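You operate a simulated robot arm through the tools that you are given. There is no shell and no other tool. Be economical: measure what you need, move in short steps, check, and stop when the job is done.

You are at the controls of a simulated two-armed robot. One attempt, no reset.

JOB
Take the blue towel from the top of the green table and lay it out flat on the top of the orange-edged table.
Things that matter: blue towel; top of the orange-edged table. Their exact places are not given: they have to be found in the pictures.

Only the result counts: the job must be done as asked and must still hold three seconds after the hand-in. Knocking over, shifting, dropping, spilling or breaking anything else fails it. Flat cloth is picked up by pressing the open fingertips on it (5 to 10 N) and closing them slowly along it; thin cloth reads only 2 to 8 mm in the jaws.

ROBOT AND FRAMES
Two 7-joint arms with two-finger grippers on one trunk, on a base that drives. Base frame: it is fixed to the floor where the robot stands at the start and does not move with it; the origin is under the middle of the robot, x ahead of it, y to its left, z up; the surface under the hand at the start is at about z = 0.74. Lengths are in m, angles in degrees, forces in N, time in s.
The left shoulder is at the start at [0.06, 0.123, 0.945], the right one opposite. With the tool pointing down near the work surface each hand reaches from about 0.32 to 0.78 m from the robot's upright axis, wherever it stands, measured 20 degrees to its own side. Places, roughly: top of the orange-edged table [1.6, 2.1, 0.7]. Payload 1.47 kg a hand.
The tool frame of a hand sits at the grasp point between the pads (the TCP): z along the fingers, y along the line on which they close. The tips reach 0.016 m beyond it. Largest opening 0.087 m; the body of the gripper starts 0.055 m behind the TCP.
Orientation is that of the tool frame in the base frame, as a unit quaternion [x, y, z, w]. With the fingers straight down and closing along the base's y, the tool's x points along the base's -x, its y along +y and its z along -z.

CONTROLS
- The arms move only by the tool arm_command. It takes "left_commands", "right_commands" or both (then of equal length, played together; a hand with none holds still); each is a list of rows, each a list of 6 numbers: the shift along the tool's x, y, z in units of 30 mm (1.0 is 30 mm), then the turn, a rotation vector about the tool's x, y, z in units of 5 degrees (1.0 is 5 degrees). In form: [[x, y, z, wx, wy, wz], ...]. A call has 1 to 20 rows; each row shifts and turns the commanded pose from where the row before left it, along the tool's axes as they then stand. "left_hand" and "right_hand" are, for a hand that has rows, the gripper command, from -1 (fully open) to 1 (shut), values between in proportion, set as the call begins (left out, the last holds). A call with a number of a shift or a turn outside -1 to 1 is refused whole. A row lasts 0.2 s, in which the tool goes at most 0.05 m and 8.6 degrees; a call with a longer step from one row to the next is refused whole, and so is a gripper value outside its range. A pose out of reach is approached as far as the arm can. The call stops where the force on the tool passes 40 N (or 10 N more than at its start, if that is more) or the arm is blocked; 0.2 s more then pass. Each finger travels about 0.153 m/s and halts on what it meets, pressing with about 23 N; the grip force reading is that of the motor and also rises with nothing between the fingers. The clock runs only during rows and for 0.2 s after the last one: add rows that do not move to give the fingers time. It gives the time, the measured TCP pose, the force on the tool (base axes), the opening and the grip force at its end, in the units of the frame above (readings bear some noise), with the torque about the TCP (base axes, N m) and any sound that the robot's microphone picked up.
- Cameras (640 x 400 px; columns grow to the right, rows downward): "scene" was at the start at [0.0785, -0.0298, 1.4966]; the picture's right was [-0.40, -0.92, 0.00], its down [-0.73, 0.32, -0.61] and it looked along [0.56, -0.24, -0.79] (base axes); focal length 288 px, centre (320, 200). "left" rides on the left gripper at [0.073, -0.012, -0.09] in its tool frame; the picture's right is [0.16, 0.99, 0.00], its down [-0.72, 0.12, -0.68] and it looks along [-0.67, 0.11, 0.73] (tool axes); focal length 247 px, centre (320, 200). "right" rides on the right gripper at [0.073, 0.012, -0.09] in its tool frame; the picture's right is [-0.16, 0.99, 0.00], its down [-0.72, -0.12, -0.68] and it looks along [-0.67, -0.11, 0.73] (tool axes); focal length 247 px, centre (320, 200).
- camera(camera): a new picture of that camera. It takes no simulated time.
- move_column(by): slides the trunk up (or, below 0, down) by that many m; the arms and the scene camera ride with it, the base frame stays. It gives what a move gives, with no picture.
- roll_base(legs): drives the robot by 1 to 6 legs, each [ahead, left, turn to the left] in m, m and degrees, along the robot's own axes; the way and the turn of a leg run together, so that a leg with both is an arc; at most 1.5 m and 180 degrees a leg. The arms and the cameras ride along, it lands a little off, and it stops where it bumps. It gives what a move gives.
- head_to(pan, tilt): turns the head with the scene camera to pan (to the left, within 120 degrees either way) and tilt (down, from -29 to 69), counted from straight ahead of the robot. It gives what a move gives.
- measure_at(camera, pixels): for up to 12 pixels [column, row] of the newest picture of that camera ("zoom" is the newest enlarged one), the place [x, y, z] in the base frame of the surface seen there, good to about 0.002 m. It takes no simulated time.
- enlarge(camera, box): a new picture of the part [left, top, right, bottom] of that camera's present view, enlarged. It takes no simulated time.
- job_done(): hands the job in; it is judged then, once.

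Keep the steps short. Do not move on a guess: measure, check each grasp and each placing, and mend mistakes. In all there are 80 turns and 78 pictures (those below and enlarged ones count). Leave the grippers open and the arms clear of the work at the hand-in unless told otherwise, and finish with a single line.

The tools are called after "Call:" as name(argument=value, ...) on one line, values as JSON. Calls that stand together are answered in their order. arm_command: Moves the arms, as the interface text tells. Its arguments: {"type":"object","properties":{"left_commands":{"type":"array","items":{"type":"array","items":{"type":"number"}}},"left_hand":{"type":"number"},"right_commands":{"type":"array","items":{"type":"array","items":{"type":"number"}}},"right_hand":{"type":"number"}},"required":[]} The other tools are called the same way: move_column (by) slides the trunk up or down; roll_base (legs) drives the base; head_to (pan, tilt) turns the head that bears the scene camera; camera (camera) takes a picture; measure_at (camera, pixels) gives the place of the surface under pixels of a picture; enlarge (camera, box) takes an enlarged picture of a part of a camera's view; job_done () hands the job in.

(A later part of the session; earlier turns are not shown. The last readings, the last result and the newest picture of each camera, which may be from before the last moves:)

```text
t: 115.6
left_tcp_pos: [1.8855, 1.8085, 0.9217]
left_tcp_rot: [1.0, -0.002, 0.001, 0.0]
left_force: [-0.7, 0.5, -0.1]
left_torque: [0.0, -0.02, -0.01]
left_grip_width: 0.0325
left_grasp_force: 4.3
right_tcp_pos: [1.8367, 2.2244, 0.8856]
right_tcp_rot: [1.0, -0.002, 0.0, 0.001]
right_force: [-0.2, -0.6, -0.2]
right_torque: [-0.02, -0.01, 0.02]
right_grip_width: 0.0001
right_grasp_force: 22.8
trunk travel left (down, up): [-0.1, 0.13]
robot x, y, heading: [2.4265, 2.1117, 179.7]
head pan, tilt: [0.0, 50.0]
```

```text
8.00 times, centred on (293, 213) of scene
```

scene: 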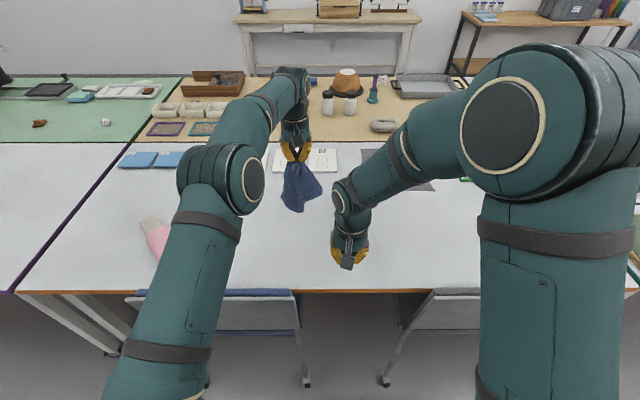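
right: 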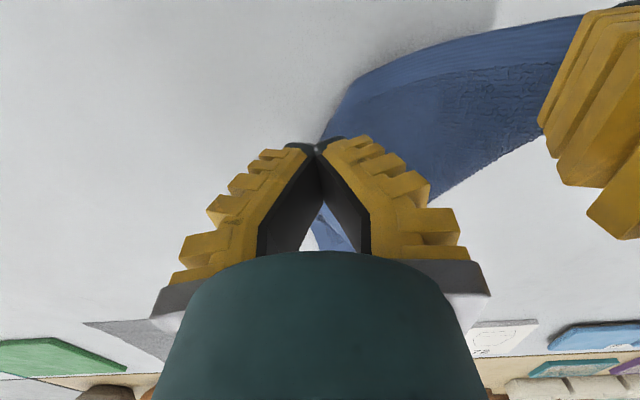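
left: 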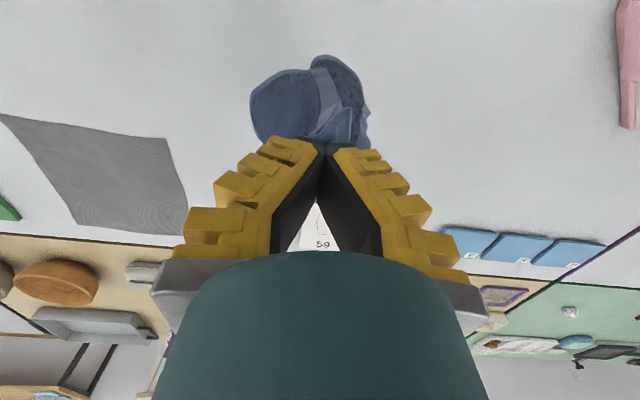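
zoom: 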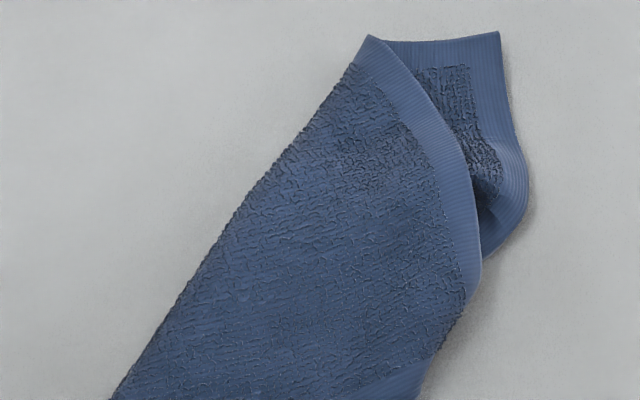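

I now read it: one half is folded under along the line from zoom(112,372)→E, with the top layer's corner slightly tucked near (1.82, 2.07). Fix: pinch the top layer near that corner with the left hand and flip it over to the left. Moving the left hand above (1.815, 2.058), right hand aside.

Call:
arm_command(left_commands=[[-0.237, -0.837, 0, 0, 0, 0], [-0.237, -0.837, 0, 0, 0, 0], [-0.237, -0.837, 0, 0, 0, 0], [-0.237, -0.837, 0, 0, 0, 0], [-0.237, -0.837, 0, 0, 0, 0], [-0.237, -0.837, 0, 0, 0, 0], [-0.237, -0.837, 0, 0, 0, 0], [-0.237, -0.837, 0, 0, 0, 0], [-0.237, -0.837, 0, 0, 0, 0], [-0.237, -0.837, 0, 0, 0, 0], [0, 0, 0.8, 0, 0, 0], [0, 0, 0.8, 0, 0, 0], [0, 0, 0.8, 0, 0, 0], [0, 0, 0.8, 0, 0, 0], [0, 0, 0.8, 0, 0, 0], [0, 0, 0, 0, 0, 0]], right_commands=[[0, -0.7, 0, 0, 0, 0], [0, -0.7, 0, 0, 0, 0], [0, -0.7, 0, 0, 0, 0], [0, -0.7, 0, 0, 0, 0], [0, -0.7, 0, 0, 0, 0], [0, -0.7, 0, 0, 0, 0], [0, 0, 0, 0, 0, 0], [0, 0, 0, 0, 0, 0], [0, 0, 0, 0, 0, 0], [0, 0, 0, 0, 0, 0], [0, 0, 0, 0, 0, 0], [0, 0, 0, 0, 0, 0], [0, 0, 0, 0, 0, 0], [0, 0, 0, 0, 0, 0], [0, 0, 0, 0, 0, 0], [0, 0, 0, 0, 0, 0]])

Call:
camera(camera="left")

```text
t: 119.0
left_tcp_pos: [1.8177, 2.0575, 0.8019]
left_tcp_rot: [1.0, -0.001, 0.0, 0.0]
left_force: [0.1, -0.3, 0.8]
left_torque: [0.06, -0.01, -0.04]
left_grip_width: 0.0323
left_grasp_force: 4.6
right_tcp_pos: [1.8404, 2.3519, 0.8851]
right_tcp_rot: [1.0, -0.002, -0.001, 0.001]
right_force: [0.5, -0.9, 0.0]
right_torque: [0.01, 0.02, -0.02]
right_grip_width: 0.0
right_grasp_force: 23.4
trunk travel left (down, up): [-0.1, 0.13]
robot x, y, heading: [2.4234, 2.1088, 179.9]
head pan, tilt: [0.0, 50.0]
```

```text
23 pictures are left
```

left: 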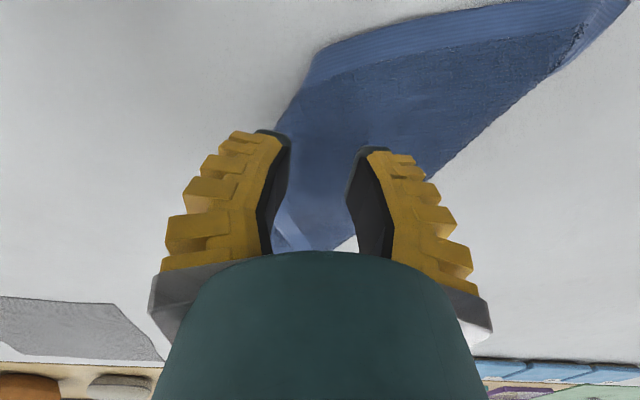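

Shifting to (1.832, 2.05) and lowering toward contact.

Call:
arm_command(left_commands=[[0.5, 0.25, 0, 0, 0, 0], [0, 0, 0.4, 0, 0, 0], [0, 0, 0.4, 0, 0, 0], [0, 0, 0.2, 0, 0, 0], [0, 0, 0.1, 0, 0, 0], [0, 0, 0.1, 0, 0, 0], [0, 0, 0, 0, 0, 0]])

Call:
arm_command(left_commands=[[0, 0, 0.05, 0, 0, 0], [0, 0, 0.03, 0, 0, 0], [0, 0, 0, 0, 0, 0]])

```text
t: 120.6
left_tcp_pos: [1.8314, 2.0515, 0.7676]
left_tcp_rot: [1.0, -0.003, 0.0, 0.0]
left_force: [0.1, 0.6, 0.3]
left_torque: [-0.01, 0.01, -0.02]
left_grip_width: 0.0268
left_grasp_force: 7.0
right_tcp_pos: [1.8411, 2.3499, 0.8859]
right_tcp_rot: [1.0, -0.002, -0.001, 0.0]
right_force: [0.6, -0.4, -0.2]
right_torque: [0.03, 0.0, -0.01]
right_grip_width: 0.0
right_grasp_force: 23.7
trunk travel left (down, up): [-0.1, 0.13]
robot x, y, heading: [2.4212, 2.1075, 179.7]
head pan, tilt: [0.0, 50.0]
```

```text
t: 121.4
left_tcp_pos: [1.8299, 2.0523, 0.7647]
left_tcp_rot: [1.0, -0.002, 0.0, 0.0]
left_force: [-0.5, 0.1, 1.7]
left_torque: [-0.02, 0.02, -0.02]
left_grip_width: 0.0271
left_grasp_force: 6.9
right_tcp_pos: [1.8392, 2.3498, 0.8848]
right_tcp_rot: [1.0, -0.002, 0.0, 0.0]
right_force: [0.6, 0.6, -0.5]
right_torque: [0.01, 0.0, -0.02]
right_grip_width: 0.0
right_grasp_force: 23.2
trunk travel left (down, up): [-0.1, 0.13]
robot x, y, heading: [2.4276, 2.11, 179.9]
head pan, tilt: [0.0, 50.0]
```

Call:
arm_command(left_commands=[[0, 0, 0.05, 0, 0, 0], [0, 0, 0.02, 0, 0, 0], [0, 0, 0, 0, 0, 0]])

```text
t: 122.2
left_tcp_pos: [1.8303, 2.0528, 0.7616]
left_tcp_rot: [1.0, -0.002, -0.001, 0.0]
left_force: [0.5, -1.6, 2.8]
left_torque: [-0.1, 0.06, 0.01]
left_grip_width: 0.0272
left_grasp_force: 7.3
right_tcp_pos: [1.8413, 2.3499, 0.8851]
right_tcp_rot: [1.0, -0.002, 0.0, -0.001]
right_force: [0.2, 0.2, 0.2]
right_torque: [-0.02, 0.01, 0.0]
right_grip_width: 0.0
right_grasp_force: 22.7
trunk travel left (down, up): [-0.1, 0.13]
robot x, y, heading: [2.4221, 2.1085, 179.8]
head pan, tilt: [0.0, 50.0]
```

Call:
arm_command(left_commands=[[0, 0, 0.05, 0, 0, 0], [0, 0, 0, 0, 0, 0]])

```text
t: 122.8
left_tcp_pos: [1.8305, 2.0523, 0.7599]
left_tcp_rot: [1.0, -0.002, -0.001, 0.0]
left_force: [-0.3, -1.7, 8.9]
left_torque: [-0.35, 0.13, 0.03]
left_grip_width: 0.0271
left_grasp_force: 8.4
right_tcp_pos: [1.8407, 2.3513, 0.8858]
right_tcp_rot: [1.0, -0.001, 0.0, 0.0]
right_force: [0.0, 0.0, -0.3]
right_torque: [-0.02, -0.01, 0.0]
right_grip_width: 0.0001
right_grasp_force: 23.1
trunk travel left (down, up): [-0.1, 0.13]
robot x, y, heading: [2.425, 2.1143, 179.6]
head pan, tilt: [0.0, 50.0]
```

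Pressing 9 N. Closing in steps.

Call:
arm_command(left_commands=[[0, 0, 0, 0, 0, 0]], left_hand=0.55)

Call:
arm_command(left_commands=[[0, 0, 0, 0, 0, 0]], left_hand=0.7)

Call:
arm_command(left_commands=[[0, 0, 0.01, 0, 0, 0]], left_hand=0.85)

Call:
arm_command(left_commands=[[0, 0, 0, 0, 0, 0], [0, 0, 0, 0, 0, 0], [0, 0, 0, 0, 0, 0]], left_hand=1)

Call:
arm_command(left_commands=[[0, 0, -0.2, 0, 0, 0], [0, 0, -0.2, 0, 0, 0], [0, 0, -0.2, 0, 0, 0], [0, 0, -0.2, 0, 0, 0], [0, 0, -0.2, 0, 0, 0], [0, 0, -0.2, 0, 0, 0], [0, 0, -0.2, 0, 0, 0], [0, 0, -0.2, 0, 0, 0], [0, 0, 0, 0, 0, 0]])

Call:
enlarge(camera="scene", box=[250, 160, 370, 250])

```text
t: 123.2
left_tcp_pos: [1.8315, 2.0525, 0.7593]
left_tcp_rot: [1.0, -0.001, -0.001, 0.0]
left_force: [0.3, 2.1, 10.2]
left_torque: [-0.24, 0.12, -0.04]
left_grip_width: 0.023
left_grasp_force: 4.1
right_tcp_pos: [1.8411, 2.3502, 0.8853]
right_tcp_rot: [1.0, -0.001, 0.0, 0.0]
right_force: [-0.2, 0.0, 0.7]
right_torque: [-0.01, -0.03, 0.02]
right_grip_width: 0.0
right_grasp_force: 22.8
trunk travel left (down, up): [-0.1, 0.13]
robot x, y, heading: [2.4262, 2.1109, 179.9]
head pan, tilt: [0.0, 50.0]
```

```text
t: 123.6
left_tcp_pos: [1.8315, 2.0523, 0.76]
left_tcp_rot: [1.0, -0.002, -0.001, 0.001]
left_force: [0.0, -2.0, 11.9]
left_torque: [-0.33, 0.13, 0.03]
left_grip_width: 0.0143
left_grasp_force: 8.4
right_tcp_pos: [1.8428, 2.3509, 0.8861]
right_tcp_rot: [1.0, -0.002, 0.0, 0.0]
right_force: [-0.3, 0.0, 0.3]
right_torque: [0.01, -0.02, -0.01]
right_grip_width: 0.0
right_grasp_force: 23.2
trunk travel left (down, up): [-0.1, 0.13]
robot x, y, heading: [2.4264, 2.1127, 179.7]
head pan, tilt: [0.0, 50.0]
```

```text
t: 124.0
left_tcp_pos: [1.8322, 2.0529, 0.76]
left_tcp_rot: [1.0, -0.002, 0.0, 0.0]
left_force: [1.0, 2.3, 10.7]
left_torque: [-0.22, 0.12, -0.02]
left_grip_width: 0.011
left_grasp_force: 5.1
right_tcp_pos: [1.8413, 2.3504, 0.8853]
right_tcp_rot: [1.0, -0.002, 0.0, 0.0]
right_force: [0.3, -0.1, 0.8]
right_torque: [0.01, 0.0, 0.01]
right_grip_width: 0.0003
right_grasp_force: 22.4
trunk travel left (down, up): [-0.1, 0.13]
robot x, y, heading: [2.4255, 2.111, 179.6]
head pan, tilt: [0.0, 50.0]
```

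```text
t: 124.8
left_tcp_pos: [1.8307, 2.0508, 0.7592]
left_tcp_rot: [1.0, -0.002, -0.001, 0.001]
left_force: [-0.5, 0.3, 9.2]
left_torque: [-0.1, 0.08, -0.01]
left_grip_width: 0.0
left_grasp_force: 23.0
right_tcp_pos: [1.8415, 2.3503, 0.8858]
right_tcp_rot: [1.0, -0.001, -0.001, 0.0]
right_force: [-0.4, 0.2, -0.1]
right_torque: [0.04, 0.0, -0.04]
right_grip_width: 0.0
right_grasp_force: 23.3
trunk travel left (down, up): [-0.1, 0.13]
robot x, y, heading: [2.4238, 2.1086, 179.7]
head pan, tilt: [0.0, 50.0]
```

```text
t: 126.8
left_tcp_pos: [1.8309, 2.051, 0.808]
left_tcp_rot: [1.0, -0.001, 0.0, 0.0]
left_force: [0.0, 0.0, 0.3]
left_torque: [-0.03, -0.01, 0.03]
left_grip_width: 0.0
left_grasp_force: 23.3
right_tcp_pos: [1.8416, 2.3496, 0.8851]
right_tcp_rot: [1.0, -0.002, 0.001, 0.0]
right_force: [-0.5, -0.4, 0.6]
right_torque: [-0.01, 0.01, 0.01]
right_grip_width: 0.0001
right_grasp_force: 23.1
trunk travel left (down, up): [-0.1, 0.13]
robot x, y, heading: [2.4221, 2.1099, 179.6]
head pan, tilt: [0.0, 50.0]
```

```text
4.44 times, centred on (310, 205) of scene
```

zoom: 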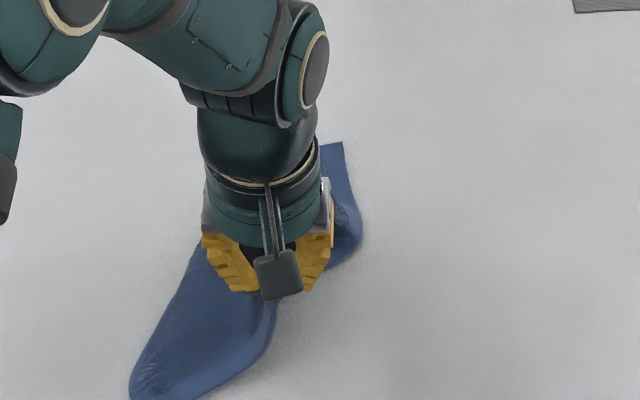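

It holds the top layer. Now lift to 0.87 and flip it over to the left to about (1.74, 1.895), then lower.

Call:
arm_command(left_commands=[[0, 0, -0.3, 0, 0, 0], [0, 0, -0.3, 0, 0, 0], [0, 0, -0.3, 0, 0, 0], [0, 0, -0.3, 0, 0, 0], [0, 0, -0.3, 0, 0, 0], [0, 0, -0.3, 0, 0, 0], [-0.25, 0.48, -0.05, 0, 0, 0], [-0.25, 0.48, 0, 0, 0, 0], [-0.25, 0.48, 0, 0, 0, 0], [-0.25, 0.48, 0, 0, 0, 0], [-0.25, 0.48, 0, 0, 0, 0], [-0.25, 0.48, 0, 0, 0, 0], [-0.25, 0.48, 0, 0, 0, 0], [-0.25, 0.48, 0, 0, 0, 0], [-0.25, 0.48, 0, 0, 0, 0], [-0.25, 0.48, 0, 0, 0, 0], [0, 0, 0, 0, 0, 0]])

Call:
camera(camera="scene")

Call:
enlarge(camera="scene", box=[230, 160, 350, 250])

```text
t: 130.4
left_tcp_pos: [1.7542, 1.9073, 0.864]
left_tcp_rot: [1.0, -0.003, 0.0, 0.0]
left_force: [0.6, -0.5, 0.8]
left_torque: [-0.01, -0.02, 0.01]
left_grip_width: 0.0001
left_grasp_force: 22.7
right_tcp_pos: [1.8404, 2.3503, 0.8862]
right_tcp_rot: [1.0, -0.001, 0.001, 0.0]
right_force: [0.4, 0.0, 0.0]
right_torque: [0.0, -0.03, 0.0]
right_grip_width: 0.0001
right_grasp_force: 22.7
trunk travel left (down, up): [-0.1, 0.13]
robot x, y, heading: [2.4275, 2.1082, 179.8]
head pan, tilt: [0.0, 50.0]
```

```text
21 pictures are left
```

scene: 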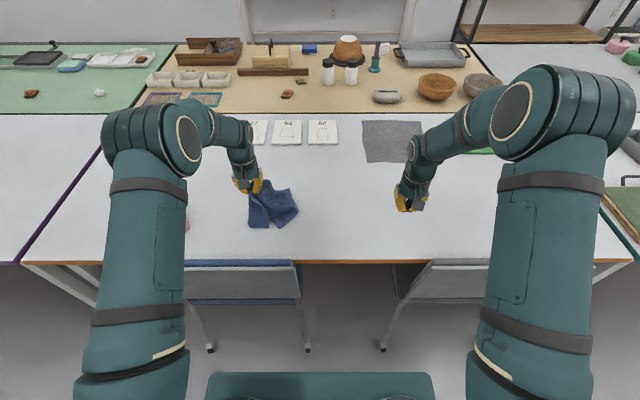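

```text
4.44 times, centred on (290, 205) of scene
```

zoom: 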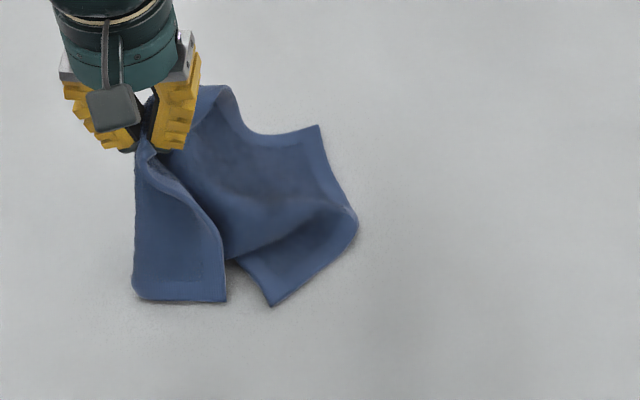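

Excellent: it opened up. The held corner is upper-left; the near-left corner flap is still folded over to the right at zoom (225,300). I lower and stretch the held corner out, then release.

Call:
arm_command(left_commands=[[-0.07, 0.12, 0.34, 0, 0, 0], [-0.07, 0.12, 0.34, 0, 0, 0], [-0.07, 0.12, 0.34, 0, 0, 0], [-0.07, 0.12, 0.34, 0, 0, 0], [-0.07, 0.12, 0.34, 0, 0, 0], [-0.07, 0.12, 0.34, 0, 0, 0], [-0.07, 0.12, 0.34, 0, 0, 0], [-0.07, 0.12, 0.34, 0, 0, 0], [-0.07, 0.12, 0.34, 0, 0, 0], [0, 0.2, 0.15, 0, 0, 0], [0, 0, 0, 0, 0, 0]])

Call:
arm_command(left_commands=[[0, 0, 0, 0, 0, 0], [0, 0, 0, 0, 0, 0], [0, 0, -0.1, 0, 0, 0], [0, 0, -0.3, 0, 0, 0], [0, 0, -0.8, 0, 0, 0], [0, 0, -0.8, 0, 0, 0], [0, 0.8, -0.8, 0, 0, 0], [0, 0.8, -0.8, 0, 0, 0], [0, 0.8, 0, 0, 0, 0], [0, 0, 0, 0, 0, 0]], left_hand=0.4)

Call:
enlarge(camera="scene", box=[220, 160, 340, 250])

```text
t: 132.8
left_tcp_pos: [1.7379, 1.8687, 0.7664]
left_tcp_rot: [1.0, -0.002, 0.0, 0.0]
left_force: [-0.4, 0.5, 1.3]
left_torque: [0.02, 0.03, -0.01]
left_grip_width: 0.0
left_grasp_force: 23.1
right_tcp_pos: [1.8408, 2.351, 0.8855]
right_tcp_rot: [1.0, -0.001, 0.0, 0.0]
right_force: [-1.1, -0.4, 0.6]
right_torque: [-0.02, -0.02, -0.02]
right_grip_width: 0.0
right_grasp_force: 22.9
trunk travel left (down, up): [-0.1, 0.13]
robot x, y, heading: [2.4194, 2.1104, 180.1]
head pan, tilt: [0.0, 50.0]
```

```text
t: 135.0
left_tcp_pos: [1.736, 1.7979, 0.8749]
left_tcp_rot: [1.0, -0.003, 0.0, 0.0]
left_force: [-0.1, 0.4, 0.1]
left_torque: [0.0, -0.01, 0.02]
left_grip_width: 0.0321
left_grasp_force: 4.4
right_tcp_pos: [1.8406, 2.3503, 0.8863]
right_tcp_rot: [1.0, -0.002, -0.001, 0.0]
right_force: [0.3, -0.1, 0.1]
right_torque: [-0.03, 0.0, 0.0]
right_grip_width: 0.0001
right_grasp_force: 23.6
trunk travel left (down, up): [-0.1, 0.13]
robot x, y, heading: [2.4228, 2.1125, 179.7]
head pan, tilt: [0.0, 50.0]
```

```text
4.44 times, centred on (280, 205) of scene
```

zoom: 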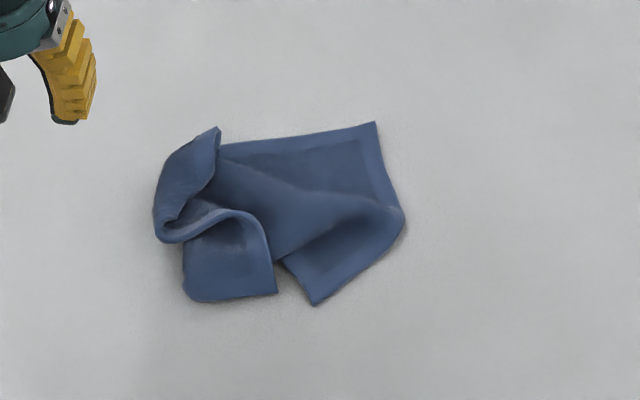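

Now all corners are visible: only the left strip is folded over to the right (near-left corner at zoom (277,292), far-left at (217,128)). Measuring for flipping them left.

Call:
measure_at(camera="zoom", pixels=[[275, 290], [313, 302], [374, 124], [216, 130], [186, 293], [155, 215], [255, 275], [240, 260], [250, 215], [205, 145], [180, 190], [402, 215]])

```text
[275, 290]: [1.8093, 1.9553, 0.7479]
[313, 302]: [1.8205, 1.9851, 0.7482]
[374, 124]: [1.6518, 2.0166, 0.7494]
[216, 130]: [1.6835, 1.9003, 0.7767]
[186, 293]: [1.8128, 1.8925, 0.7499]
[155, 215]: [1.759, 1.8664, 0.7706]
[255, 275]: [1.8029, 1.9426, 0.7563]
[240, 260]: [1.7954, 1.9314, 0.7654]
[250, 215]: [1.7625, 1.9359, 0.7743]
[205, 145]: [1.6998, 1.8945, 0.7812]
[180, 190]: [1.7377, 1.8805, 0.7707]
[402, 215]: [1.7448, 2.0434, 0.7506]
```

Moving the left hand over the near-left corner (1.792, 1.928) and pressing down.

Call:
arm_command(left_commands=[[0.312, -0.722, 0, 0, 0, 0], [0.312, -0.722, 0, 0, 0, 0], [0.312, -0.722, 0, 0, 0, 0], [0.312, -0.722, 0, 0, 0, 0], [0.312, -0.722, 0, 0, 0, 0], [0.312, -0.722, 0, 0, 0, 0], [0, 0, 0.625, 0, 0, 0], [0, 0, 0.625, 0, 0, 0], [0, 0, 0.625, 0, 0, 0], [0, 0, 0.625, 0, 0, 0], [0, 0, 0.4, 0, 0, 0], [0, 0, 0.4, 0, 0, 0], [0, 0, 0.2, 0, 0, 0], [0, 0, 0.1, 0, 0, 0], [0, 0, 0.1, 0, 0, 0], [0, 0, 0.07, 0, 0, 0], [0, 0, 0, 0, 0, 0]])

Call:
camera(camera="left")

```text
t: 138.6
left_tcp_pos: [1.7924, 1.9272, 0.7622]
left_tcp_rot: [1.0, -0.001, 0.0, 0.0]
left_force: [0.3, -1.4, 9.0]
left_torque: [-0.16, 0.04, 0.01]
left_grip_width: 0.0284
left_grasp_force: 7.1
right_tcp_pos: [1.8411, 2.3506, 0.8854]
right_tcp_rot: [1.0, -0.002, 0.0, 0.0]
right_force: [0.2, 0.0, 0.3]
right_torque: [-0.01, -0.01, 0.01]
right_grip_width: 0.0
right_grasp_force: 22.3
trunk travel left (down, up): [-0.1, 0.13]
robot x, y, heading: [2.4229, 2.1112, 179.6]
head pan, tilt: [0.0, 50.0]
```

```text
18 pictures are left
```

left: 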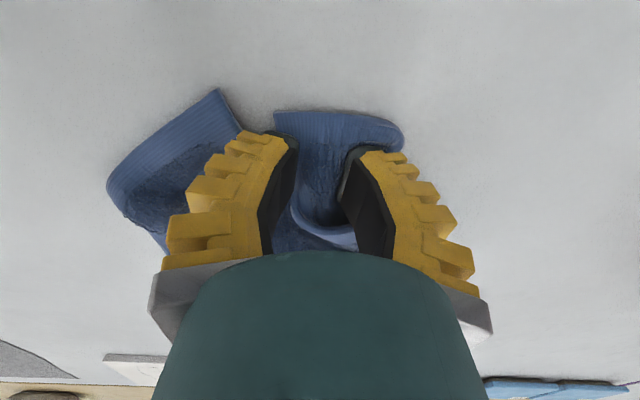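

9 N on the corner flap. Closing in steps, then lift 5 cm.

Call:
arm_command(left_commands=[[0, 0, 0, 0, 0, 0]], left_hand=0.55)

Call:
arm_command(left_commands=[[0, 0, 0, 0, 0, 0]], left_hand=0.7)

Call:
arm_command(left_commands=[[0, 0, 0.01, 0, 0, 0]], left_hand=0.85)

Call:
arm_command(left_commands=[[0, 0, 0, 0, 0, 0], [0, 0, 0, 0, 0, 0], [0, 0, 0, 0, 0, 0]], left_hand=1)

Call:
arm_command(left_commands=[[0, 0, -0.2, 0, 0, 0], [0, 0, -0.2, 0, 0, 0], [0, 0, -0.2, 0, 0, 0], [0, 0, -0.2, 0, 0, 0], [0, 0, -0.3, 0, 0, 0], [0, 0, -0.3, 0, 0, 0], [0, 0, -0.3, 0, 0, 0], [0, 0, 0, 0, 0, 0]])

Call:
enlarge(camera="scene", box=[220, 160, 340, 250])

```text
t: 139.0
left_tcp_pos: [1.7922, 1.9287, 0.7617]
left_tcp_rot: [1.0, -0.001, 0.0, -0.001]
left_force: [0.6, 0.9, 8.6]
left_torque: [-0.07, 0.03, 0.02]
left_grip_width: 0.0236
left_grasp_force: 3.5
right_tcp_pos: [1.8411, 2.3502, 0.886]
right_tcp_rot: [1.0, -0.002, 0.0, 0.0]
right_force: [-1.0, 0.7, -0.4]
right_torque: [0.0, 0.01, -0.01]
right_grip_width: 0.0
right_grasp_force: 23.1
trunk travel left (down, up): [-0.1, 0.13]
robot x, y, heading: [2.4238, 2.1104, 180.0]
head pan, tilt: [0.0, 50.0]
```

```text
t: 139.4
left_tcp_pos: [1.7932, 1.9279, 0.7625]
left_tcp_rot: [1.0, -0.002, -0.001, 0.0]
left_force: [-0.7, -0.8, 6.4]
left_torque: [-0.12, 0.05, 0.01]
left_grip_width: 0.0155
left_grasp_force: 8.1
right_tcp_pos: [1.8409, 2.3508, 0.8856]
right_tcp_rot: [1.0, -0.002, 0.0, -0.001]
right_force: [-0.1, 0.0, -0.4]
right_torque: [0.02, -0.01, 0.0]
right_grip_width: 0.0
right_grasp_force: 23.3
trunk travel left (down, up): [-0.1, 0.13]
robot x, y, heading: [2.4239, 2.1068, 179.6]
head pan, tilt: [0.0, 50.0]
```

```text
t: 139.8
left_tcp_pos: [1.7928, 1.9288, 0.7621]
left_tcp_rot: [1.0, -0.002, -0.001, 0.0]
left_force: [0.2, 0.9, 9.4]
left_torque: [-0.1, 0.02, 0.04]
left_grip_width: 0.0125
left_grasp_force: 4.8
right_tcp_pos: [1.8412, 2.3502, 0.8853]
right_tcp_rot: [1.0, -0.001, 0.0, 0.001]
right_force: [0.3, 0.1, -0.1]
right_torque: [0.0, -0.02, 0.0]
right_grip_width: 0.0
right_grasp_force: 23.0
trunk travel left (down, up): [-0.1, 0.13]
robot x, y, heading: [2.4246, 2.1117, 179.8]
head pan, tilt: [0.0, 50.0]
```

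```text
t: 140.6
left_tcp_pos: [1.7933, 1.9288, 0.762]
left_tcp_rot: [1.0, -0.002, -0.001, 0.0]
left_force: [0.7, 0.1, 11.9]
left_torque: [-0.07, 0.04, -0.02]
left_grip_width: 0.0002
left_grasp_force: 23.2
right_tcp_pos: [1.8408, 2.3502, 0.886]
right_tcp_rot: [1.0, -0.001, 0.0, 0.0]
right_force: [-0.4, 0.1, 0.3]
right_torque: [0.01, 0.0, 0.0]
right_grip_width: 0.0
right_grasp_force: 23.2
trunk travel left (down, up): [-0.1, 0.13]
robot x, y, heading: [2.4246, 2.1148, 179.5]
head pan, tilt: [0.0, 50.0]
```

```text
t: 142.4
left_tcp_pos: [1.7932, 1.9288, 0.8119]
left_tcp_rot: [1.0, -0.001, 0.001, 0.001]
left_force: [0.0, 0.6, -0.3]
left_torque: [-0.01, -0.01, -0.01]
left_grip_width: 0.0001
left_grasp_force: 23.3
right_tcp_pos: [1.8419, 2.3502, 0.8862]
right_tcp_rot: [1.0, -0.002, 0.0, -0.001]
right_force: [0.4, 0.4, -0.4]
right_torque: [0.02, -0.01, 0.0]
right_grip_width: 0.0
right_grasp_force: 23.1
trunk travel left (down, up): [-0.1, 0.13]
robot x, y, heading: [2.4263, 2.1094, 179.8]
head pan, tilt: [0.0, 50.0]
```

```text
4.44 times, centred on (280, 205) of scene
```

zoom: 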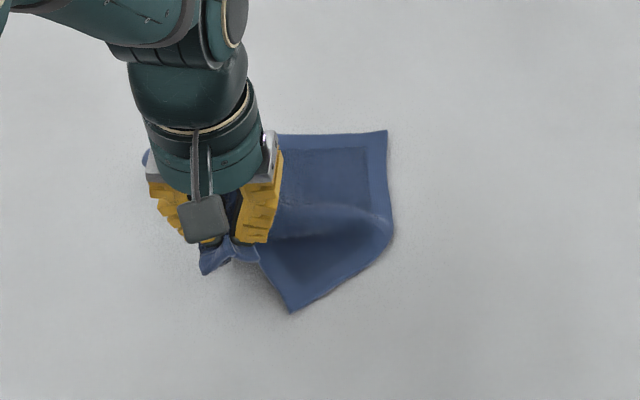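

Held. Pulling it left and toward the robot to about (1.85, 1.82), lowering on the way.

Call:
arm_command(left_commands=[[0.1, 0.36, -0.2, 0, 0, 0], [0.1, 0.36, -0.2, 0, 0, 0], [0.2, 0.36, 0, 0, 0, 0], [0.2, 0.36, 0, 0, 0, 0], [0.2, 0.36, 0.3, 0, 0, 0], [0.2, 0.36, 0.3, 0, 0, 0], [0.2, 0.36, 0.3, 0, 0, 0], [0.2, 0.36, 0.3, 0, 0, 0], [0.2, 0.36, 0.3, 0, 0, 0], [0.2, 0.36, 0.3, 0, 0, 0], [0, 0, 0, 0, 0, 0]])

Call:
enlarge(camera="scene", box=[210, 160, 330, 250])

```text
t: 144.8
left_tcp_pos: [1.847, 1.8182, 0.7693]
left_tcp_rot: [1.0, -0.002, 0.0, 0.0]
left_force: [0.3, 0.5, 0.9]
left_torque: [0.0, 0.0, 0.0]
left_grip_width: 0.0002
left_grasp_force: 22.6
right_tcp_pos: [1.8405, 2.3522, 0.8849]
right_tcp_rot: [1.0, -0.002, -0.001, 0.0]
right_force: [0.4, 0.2, 0.4]
right_torque: [0.01, 0.0, 0.0]
right_grip_width: 0.0
right_grasp_force: 23.0
trunk travel left (down, up): [-0.1, 0.13]
robot x, y, heading: [2.4262, 2.1114, 179.8]
head pan, tilt: [0.0, 50.0]
```

```text
4.44 times, centred on (270, 205) of scene
```

zoom: 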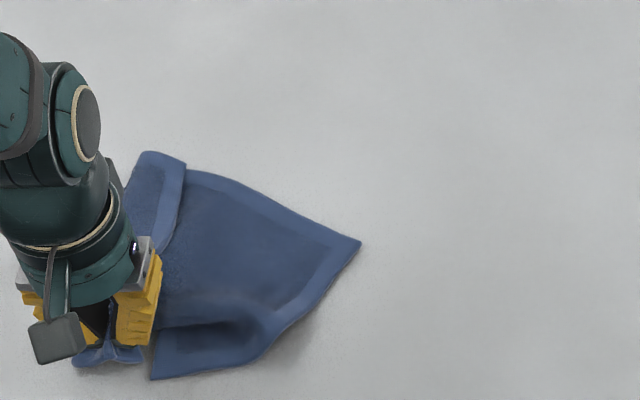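

Measuring corners now.

Call:
measure_at(camera="zoom", pixels=[[358, 241], [152, 376], [184, 167], [145, 155], [250, 360], [200, 330], [335, 245], [170, 360], [220, 315], [175, 190]])

```text
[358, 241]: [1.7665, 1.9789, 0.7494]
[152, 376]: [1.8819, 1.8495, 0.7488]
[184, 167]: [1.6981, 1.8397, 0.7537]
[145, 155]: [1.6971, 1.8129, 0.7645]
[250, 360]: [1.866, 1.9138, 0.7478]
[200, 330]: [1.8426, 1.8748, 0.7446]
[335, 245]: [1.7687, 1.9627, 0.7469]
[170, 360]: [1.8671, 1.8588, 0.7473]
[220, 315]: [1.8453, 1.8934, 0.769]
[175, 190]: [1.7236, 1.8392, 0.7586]
```

The diagonal is slack by ~0.1 m. Keeping the left grip, I'll pinch the far-right corner (1.772, 1.953) with the right hand and pull it out.

Call:
arm_command(right_commands=[[-0.152, 0.885, 0, 0, 0, 0], [-0.152, 0.885, 0, 0, 0, 0], [-0.152, 0.885, 0, 0, 0, 0], [-0.152, 0.885, 0, 0, 0, 0], [-0.152, 0.885, 0, 0, 0, 0], [-0.152, 0.885, 0, 0, 0, 0], [-0.152, 0.885, 0, 0, 0, 0], [-0.152, 0.885, 0, 0, 0, 0], [-0.152, 0.885, 0, 0, 0, 0], [-0.152, 0.885, 0, 0, 0, 0], [-0.152, 0.885, 0, 0, 0, 0], [-0.152, 0.885, 0, 0, 0, 0], [-0.152, 0.885, 0, 0, 0, 0], [-0.152, 0.885, 0, 0, 0, 0], [-0.152, 0.885, 0, 0, 0, 0], [0, 0, 0, 0, 0, 0]], right_hand=0.4)

Call:
arm_command(right_commands=[[0, 0, 0.7, 0, 0, 0], [0, 0, 0.7, 0, 0, 0], [0, 0, 0.7, 0, 0, 0], [0, 0, 0.7, 0, 0, 0], [0, 0, 0.5, 0, 0, 0], [0, 0, 0.3, 0, 0, 0], [0, 0, 0.2, 0, 0, 0], [0, 0, 0.1, 0, 0, 0], [0, 0, 0.1, 0, 0, 0], [0, 0, 0.1, 0, 0, 0], [0, 0, 0, 0, 0, 0]])

Call:
camera(camera="right")

```text
t: 148.2
left_tcp_pos: [1.8466, 1.819, 0.7696]
left_tcp_rot: [1.0, -0.002, 0.0, 0.0]
left_force: [0.3, -0.5, 0.1]
left_torque: [-0.02, 0.0, -0.02]
left_grip_width: 0.0002
left_grasp_force: 23.5
right_tcp_pos: [1.7664, 1.9497, 0.8842]
right_tcp_rot: [1.0, -0.002, 0.0, 0.0]
right_force: [-1.1, -0.7, -0.8]
right_torque: [-0.01, 0.01, 0.02]
right_grip_width: 0.0321
right_grasp_force: 4.4
trunk travel left (down, up): [-0.1, 0.13]
robot x, y, heading: [2.4208, 2.1102, 180.0]
head pan, tilt: [0.0, 50.0]
```

```text
t: 150.6
left_tcp_pos: [1.8474, 1.819, 0.7697]
left_tcp_rot: [1.0, -0.002, 0.0, 0.0]
left_force: [-0.7, 0.0, 1.2]
left_torque: [-0.03, 0.02, 0.0]
left_grip_width: 0.0
left_grasp_force: 22.8
right_tcp_pos: [1.7667, 1.9509, 0.7629]
right_tcp_rot: [1.0, -0.001, 0.0, 0.0]
right_force: [1.0, 1.0, 0.0]
right_torque: [-0.02, -0.03, -0.01]
right_grip_width: 0.0324
right_grasp_force: 4.4
trunk travel left (down, up): [-0.1, 0.13]
robot x, y, heading: [2.4258, 2.1126, 179.7]
head pan, tilt: [0.0, 50.0]
```

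```text
15 pictures are left
```

right: 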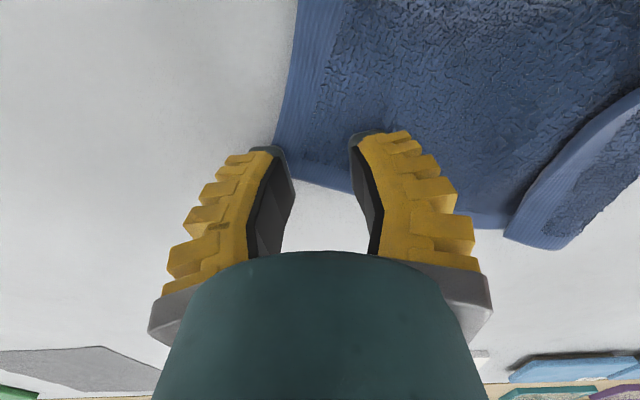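

The tips are at the very edge; shifting 14 mm inward toward the robot and 8 mm left, then pressing.

Call:
arm_command(right_commands=[[0, 0, -0.3, 0, 0, 0], [0.47, 0.27, 0, 0, 0, 0], [0, 0, 0.2, 0, 0, 0], [0, 0, 0.1, 0, 0, 0], [0, 0, 0.05, 0, 0, 0], [0, 0, 0.04, 0, 0, 0], [0, 0, 0, 0, 0, 0]])

```text
t: 152.2
left_tcp_pos: [1.8468, 1.819, 0.7703]
left_tcp_rot: [1.0, -0.002, 0.0, -0.001]
left_force: [-0.1, -0.1, 0.0]
left_torque: [-0.01, 0.0, 0.01]
left_grip_width: 0.0
left_grasp_force: 23.4
right_tcp_pos: [1.7789, 1.9431, 0.7607]
right_tcp_rot: [1.0, -0.001, 0.0, 0.0]
right_force: [-0.1, -0.7, -0.7]
right_torque: [0.0, 0.03, -0.02]
right_grip_width: 0.0272
right_grasp_force: 7.1
trunk travel left (down, up): [-0.1, 0.13]
robot x, y, heading: [2.4216, 2.1139, 179.5]
head pan, tilt: [0.0, 50.0]
```

Call:
arm_command(right_commands=[[0, 0, 0.03, 0, 0, 0], [0, 0, 0.03, 0, 0, 0], [0, 0, 0, 0, 0, 0]])

```text
t: 153.0
left_tcp_pos: [1.8474, 1.819, 0.7705]
left_tcp_rot: [1.0, -0.003, -0.001, 0.0]
left_force: [0.7, -0.4, 0.1]
left_torque: [-0.02, -0.02, 0.0]
left_grip_width: 0.0
left_grasp_force: 23.2
right_tcp_pos: [1.7799, 1.9432, 0.7588]
right_tcp_rot: [1.0, -0.002, -0.001, 0.001]
right_force: [1.1, 1.7, 4.2]
right_torque: [0.04, 0.03, 0.0]
right_grip_width: 0.0277
right_grasp_force: 7.2
trunk travel left (down, up): [-0.1, 0.13]
robot x, y, heading: [2.4226, 2.1127, 179.6]
head pan, tilt: [0.0, 50.0]
```

Contact 4 N; a touch more, then close in steps, then pull outward low (Δ −0.05, +0.09).

Call:
arm_command(right_commands=[[0, 0, 0.03, 0, 0, 0], [0, 0, 0, 0, 0, 0]], right_hand=0.5)

Call:
arm_command(right_commands=[[0, 0, 0, 0, 0, 0]], right_hand=0.65)

Call:
arm_command(right_commands=[[0, 0, 0.01, 0, 0, 0]], right_hand=0.82)

Call:
arm_command(right_commands=[[0, 0, 0, 0, 0, 0], [0, 0, 0, 0, 0, 0], [0, 0, 0, 0, 0, 0]], right_hand=1)

Call:
arm_command(right_commands=[[0, 0, -0.2, 0, 0, 0], [0, 0, -0.2, 0, 0, 0], [0, 0, -0.2, 0, 0, 0], [-0.2, -0.35, -0.1, 0, 0, 0], [-0.2, -0.35, 0, 0, 0, 0], [-0.2, -0.35, 0, 0, 0, 0], [-0.2, -0.35, 0, 0, 0, 0], [-0.2, -0.35, 0, 0, 0, 0], [-0.2, -0.35, 0, 0, 0, 0], [0, 0, 0, 0, 0, 0]])

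Call:
enlarge(camera="scene", box=[210, 150, 350, 255])

```text
t: 153.6
left_tcp_pos: [1.8484, 1.8187, 0.7702]
left_tcp_rot: [1.0, -0.002, 0.0, 0.0]
left_force: [-0.4, -0.2, 0.5]
left_torque: [-0.05, -0.04, 0.0]
left_grip_width: 0.0
left_grasp_force: 23.3
right_tcp_pos: [1.781, 1.9448, 0.7579]
right_tcp_rot: [1.0, -0.002, -0.001, 0.001]
right_force: [-0.6, -0.1, 9.3]
right_torque: [0.0, 0.06, -0.01]
right_grip_width: 0.0256
right_grasp_force: 3.0
trunk travel left (down, up): [-0.1, 0.13]
robot x, y, heading: [2.4245, 2.1131, 179.7]
head pan, tilt: [0.0, 50.0]
```

```text
t: 154.0
left_tcp_pos: [1.8476, 1.8186, 0.7705]
left_tcp_rot: [1.0, -0.001, 0.0, 0.0]
left_force: [-0.2, 1.0, 0.1]
left_torque: [-0.01, -0.03, 0.02]
left_grip_width: 0.0
left_grasp_force: 22.5
right_tcp_pos: [1.7815, 1.9431, 0.7573]
right_tcp_rot: [1.0, -0.002, 0.0, 0.0]
right_force: [0.6, 0.3, 5.6]
right_torque: [-0.03, 0.02, 0.02]
right_grip_width: 0.0174
right_grasp_force: 7.5
trunk travel left (down, up): [-0.1, 0.13]
robot x, y, heading: [2.4261, 2.1114, 179.6]
head pan, tilt: [0.0, 50.0]
```

```text
t: 154.4
left_tcp_pos: [1.8463, 1.8188, 0.7706]
left_tcp_rot: [1.0, -0.002, 0.0, 0.0]
left_force: [-0.3, -0.4, 0.3]
left_torque: [0.0, -0.01, 0.0]
left_grip_width: 0.0
left_grasp_force: 22.9
right_tcp_pos: [1.78, 1.9443, 0.757]
right_tcp_rot: [1.0, -0.002, 0.0, 0.0]
right_force: [1.2, -0.2, 7.8]
right_torque: [0.0, 0.02, -0.01]
right_grip_width: 0.0126
right_grasp_force: 4.9
trunk travel left (down, up): [-0.1, 0.13]
robot x, y, heading: [2.4271, 2.1128, 179.7]
head pan, tilt: [0.0, 50.0]
```

```text
t: 155.2
left_tcp_pos: [1.8475, 1.8182, 0.7698]
left_tcp_rot: [1.0, -0.002, -0.001, 0.0]
left_force: [0.2, -0.3, 0.0]
left_torque: [-0.06, 0.01, -0.05]
left_grip_width: 0.0
left_grasp_force: 22.8
right_tcp_pos: [1.7811, 1.9436, 0.7581]
right_tcp_rot: [1.0, -0.002, 0.0, 0.0]
right_force: [0.3, -0.7, 7.5]
right_torque: [0.0, 0.0, 0.01]
right_grip_width: 0.0
right_grasp_force: 23.4
trunk travel left (down, up): [-0.1, 0.13]
robot x, y, heading: [2.4255, 2.1121, 179.6]
head pan, tilt: [0.0, 50.0]
```

```text
t: 157.4
left_tcp_pos: [1.8477, 1.8187, 0.7695]
left_tcp_rot: [1.0, -0.002, 0.0, 0.0]
left_force: [-0.3, 0.7, 0.5]
left_torque: [-0.02, 0.01, -0.03]
left_grip_width: 0.0001
left_grasp_force: 22.5
right_tcp_pos: [1.7451, 2.0073, 0.7776]
right_tcp_rot: [1.0, -0.002, 0.0, 0.0]
right_force: [0.7, 0.3, 1.0]
right_torque: [-0.04, 0.0, 0.04]
right_grip_width: 0.0001
right_grasp_force: 22.9
trunk travel left (down, up): [-0.1, 0.13]
robot x, y, heading: [2.4239, 2.1109, 179.8]
head pan, tilt: [0.0, 50.0]
```

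```text
3.81 times, centred on (280, 202) of scene
```

zoom: 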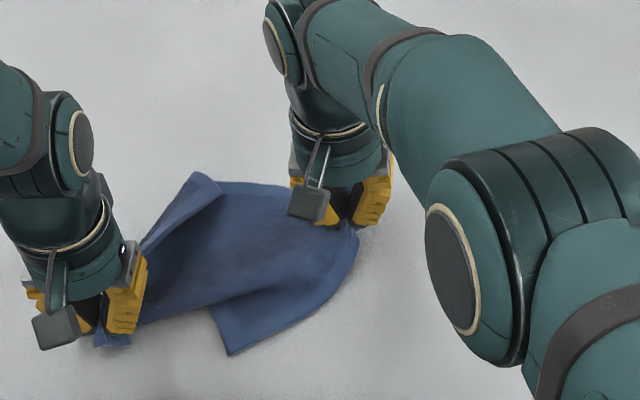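

Working well: the towel spreads. Pulling 25 mm more.

Call:
arm_command(right_commands=[[-0.1, -0.183, 0, 0, 0, 0], [-0.1, -0.183, 0, 0, 0, 0], [-0.1, -0.183, 0, 0, 0, 0], [-0.1, -0.183, 0, 0, 0, 0], [0, 0, 0.1, 0, 0, 0], [0, 0, 0.2, 0, 0, 0], [0, 0, 0, 0, 0, 0]])

Call:
enlarge(camera="scene", box=[210, 150, 350, 255])

Call:
measure_at(camera="zoom", pixels=[[232, 350], [198, 180], [220, 190], [215, 225], [300, 320], [180, 280], [145, 240], [250, 240], [355, 250], [240, 300]])

```text
t: 159.0
left_tcp_pos: [1.8463, 1.8191, 0.7699]
left_tcp_rot: [1.0, -0.002, 0.0, 0.0]
left_force: [-0.9, 1.7, 0.2]
left_torque: [0.04, 0.03, 0.02]
left_grip_width: 0.0
left_grasp_force: 23.1
right_tcp_pos: [1.7333, 2.0278, 0.7675]
right_tcp_rot: [1.0, -0.002, 0.0, 0.001]
right_force: [0.8, -1.6, -0.4]
right_torque: [-0.02, -0.06, 0.04]
right_grip_width: 0.0
right_grasp_force: 23.2
trunk travel left (down, up): [-0.1, 0.13]
robot x, y, heading: [2.4228, 2.115, 179.8]
head pan, tilt: [0.0, 50.0]
```

```text
3.81 times, centred on (280, 202) of scene
```

zoom: 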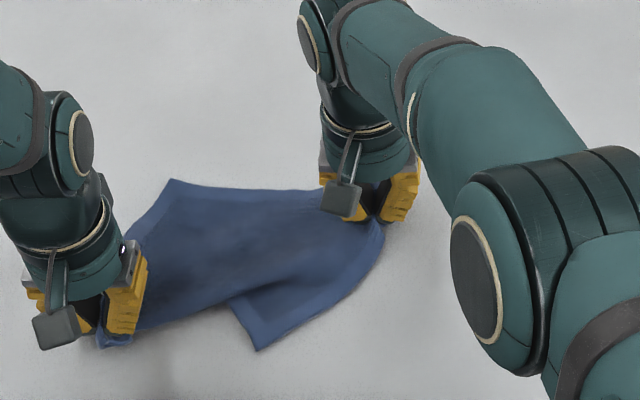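

```text
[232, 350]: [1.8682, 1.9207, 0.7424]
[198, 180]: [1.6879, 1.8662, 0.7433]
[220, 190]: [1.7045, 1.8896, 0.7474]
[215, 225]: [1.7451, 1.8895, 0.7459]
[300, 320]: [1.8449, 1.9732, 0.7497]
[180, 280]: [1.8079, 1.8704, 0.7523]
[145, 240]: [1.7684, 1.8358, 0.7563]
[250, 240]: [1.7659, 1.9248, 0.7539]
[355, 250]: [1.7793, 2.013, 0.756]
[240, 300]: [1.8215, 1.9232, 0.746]
```

Nearly flat; only the near-right corner flap needs pulling out, which would land near the table edge. So first I drag the taut towel 0.045 m away from the edge with both hands, then release the right one.

Call:
arm_command(left_commands=[[-0.19, 0, 0, 0, 0, 0], [-0.19, 0, 0, 0, 0, 0], [-0.19, 0, 0, 0, 0, 0], [-0.19, 0, 0, 0, 0, 0], [-0.19, 0, 0, 0, 0, 0], [-0.19, 0, 0, 0, 0, 0], [-0.19, 0, 0, 0, 0, 0], [-0.19, 0, 0, 0, 0, 0], [0, 0, 0, 0, 0, 0]], right_commands=[[-0.19, 0, 0, 0, 0, 0], [-0.19, 0, 0, 0, 0, 0], [-0.19, 0, 0, 0, 0, 0], [-0.19, 0, 0, 0, 0, 0], [-0.19, 0, 0, 0, 0, 0], [-0.19, 0, 0, 0, 0, 0], [-0.19, 0, 0, 0, 0, 0], [-0.19, 0, 0, 0, 0, 0], [0, 0, 0, 0, 0, 0]])

Call:
arm_command(right_commands=[[0, 0, 0.1, 0, 0, 0], [0, 0, 0, 0, 0, 0], [0, 0, -0.1, 0, 0, 0], [0, 0, -0.3, 0, 0, 0], [0, 0, -0.7, 0, 0, 0], [0, 0, -0.7, 0, 0, 0], [0, -0.6, -0.7, 0, 0, 0], [0, -0.8, -0.7, 0, 0, 0], [0, -0.8, 0, 0, 0, 0], [0, -0.8, 0, 0, 0, 0], [0, -0.8, 0, 0, 0, 0], [0, 0, 0, 0, 0, 0]], right_hand=0.4)

Call:
enlarge(camera="scene", box=[210, 150, 350, 255])

```text
t: 161.0
left_tcp_pos: [1.8016, 1.8195, 0.7711]
left_tcp_rot: [1.0, -0.002, 0.0, 0.0]
left_force: [-0.3, 0.6, 0.0]
left_torque: [0.0, 0.01, -0.01]
left_grip_width: 0.0001
left_grasp_force: 22.4
right_tcp_pos: [1.7216, 2.0342, 0.7715]
right_tcp_rot: [1.0, -0.002, 0.0, 0.0]
right_force: [-0.2, -0.9, -0.2]
right_torque: [0.0, -0.01, 0.02]
right_grip_width: 0.0
right_grasp_force: 22.9
right hand out of reach, approached as far as the arm can: row 2, 4, 5, 6, 7, 8
trunk travel left (down, up): [-0.1, 0.13]
robot x, y, heading: [2.4207, 2.1098, 179.9]
head pan, tilt: [0.0, 50.0]
```

```text
t: 163.6
left_tcp_pos: [1.8013, 1.8202, 0.7718]
left_tcp_rot: [1.0, -0.001, 0.0, 0.0]
left_force: [0.3, -0.8, -0.6]
left_torque: [-0.02, 0.01, 0.0]
left_grip_width: 0.0
left_grasp_force: 22.9
right_tcp_pos: [1.7224, 2.1505, 0.8655]
right_tcp_rot: [1.0, -0.002, 0.0, 0.0]
right_force: [-1.1, 0.8, -0.7]
right_torque: [0.0, 0.0, 0.0]
right_grip_width: 0.0323
right_grasp_force: 4.8
trunk travel left (down, up): [-0.1, 0.13]
robot x, y, heading: [2.421, 2.1112, 179.8]
head pan, tilt: [0.0, 50.0]
```

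```text
3.81 times, centred on (280, 202) of scene
```

zoom: 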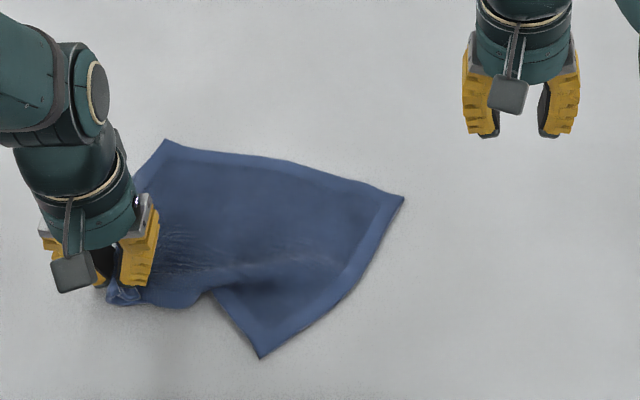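

Very good. Only a pleat near zoom (210,295) remains. Measuring the near-right corner for the right-hand pinch.

Call:
measure_at(camera="zoom", pixels=[[262, 355], [262, 335], [285, 340], [240, 325], [400, 200], [167, 143], [210, 293], [330, 300], [120, 298], [265, 305]])

```text
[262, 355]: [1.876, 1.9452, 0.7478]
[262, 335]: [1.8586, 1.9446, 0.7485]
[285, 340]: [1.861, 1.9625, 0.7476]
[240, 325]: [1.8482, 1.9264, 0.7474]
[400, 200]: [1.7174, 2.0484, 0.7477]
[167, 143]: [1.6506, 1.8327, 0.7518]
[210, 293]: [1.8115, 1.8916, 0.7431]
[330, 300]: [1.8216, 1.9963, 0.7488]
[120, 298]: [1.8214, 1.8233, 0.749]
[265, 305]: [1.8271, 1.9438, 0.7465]
```

Moving the right hand over (1.847, 1.943) and lowering to near contact.

Call:
arm_command(right_commands=[[0.519, 0.865, 0, 0, 0, 0], [0.519, 0.865, 0, 0, 0, 0], [0.519, 0.865, 0, 0, 0, 0], [0.519, 0.865, 0, 0, 0, 0], [0.519, 0.865, 0, 0, 0, 0], [0.519, 0.865, 0, 0, 0, 0], [0.519, 0.865, 0, 0, 0, 0], [0.519, 0.865, 0, 0, 0, 0], [0, 0, 0.7, 0, 0, 0], [0, 0, 0.7, 0, 0, 0], [0, 0, 0.7, 0, 0, 0], [0, 0, 0.6, 0, 0, 0], [0, 0, 0.4, 0, 0, 0], [0, 0, 0.2, 0, 0, 0], [0, 0, 0.1, 0, 0, 0], [0, 0, 0.1, 0, 0, 0], [0, 0, 0, 0, 0, 0]])

Call:
camera(camera="right")

```text
t: 167.2
left_tcp_pos: [1.8022, 1.8208, 0.7707]
left_tcp_rot: [1.0, -0.001, 0.0, 0.0]
left_force: [-0.5, -0.7, -0.3]
left_torque: [0.0, 0.01, 0.01]
left_grip_width: 0.0001
left_grasp_force: 23.3
right_tcp_pos: [1.8465, 1.9404, 0.7603]
right_tcp_rot: [1.0, -0.001, 0.0, 0.0]
right_force: [0.2, 0.6, -0.7]
right_torque: [0.01, 0.01, 0.01]
right_grip_width: 0.027
right_grasp_force: 6.9
trunk travel left (down, up): [-0.1, 0.13]
robot x, y, heading: [2.4194, 2.1097, 179.7]
head pan, tilt: [0.0, 50.0]
```

```text
11 pictures are left
```

right: 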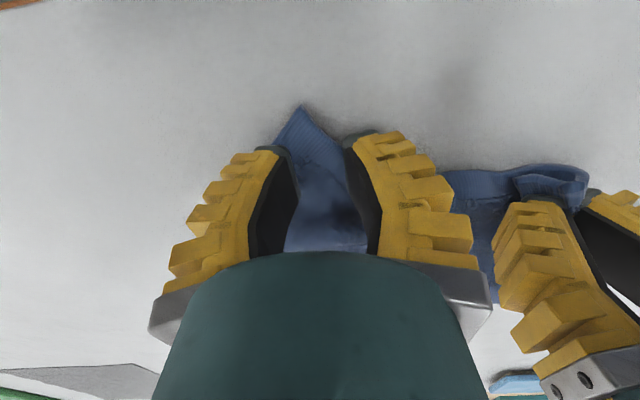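

The corner lies between the fingers; I move 9 mm deeper and press.

Call:
arm_command(right_commands=[[0, 0, -0.2, 0, 0, 0], [-0.3, -0.05, 0, 0, 0, 0], [0, 0, 0.2, 0, 0, 0], [0, 0, 0.05, 0, 0, 0], [0, 0, 0.03, 0, 0, 0], [0, 0, 0, 0, 0, 0]])

```text
t: 168.6
left_tcp_pos: [1.8012, 1.821, 0.7715]
left_tcp_rot: [1.0, -0.001, 0.001, 0.0]
left_force: [-0.3, -0.3, -0.3]
left_torque: [-0.02, 0.03, 0.02]
left_grip_width: 0.0
left_grasp_force: 23.4
right_tcp_pos: [1.8379, 1.9424, 0.7597]
right_tcp_rot: [1.0, -0.001, 0.0, 0.001]
right_force: [0.1, 0.1, 2.3]
right_torque: [0.01, -0.02, 0.01]
right_grip_width: 0.0273
right_grasp_force: 7.5
trunk travel left (down, up): [-0.1, 0.13]
robot x, y, heading: [2.4255, 2.1126, 179.9]
head pan, tilt: [0.0, 50.0]
```

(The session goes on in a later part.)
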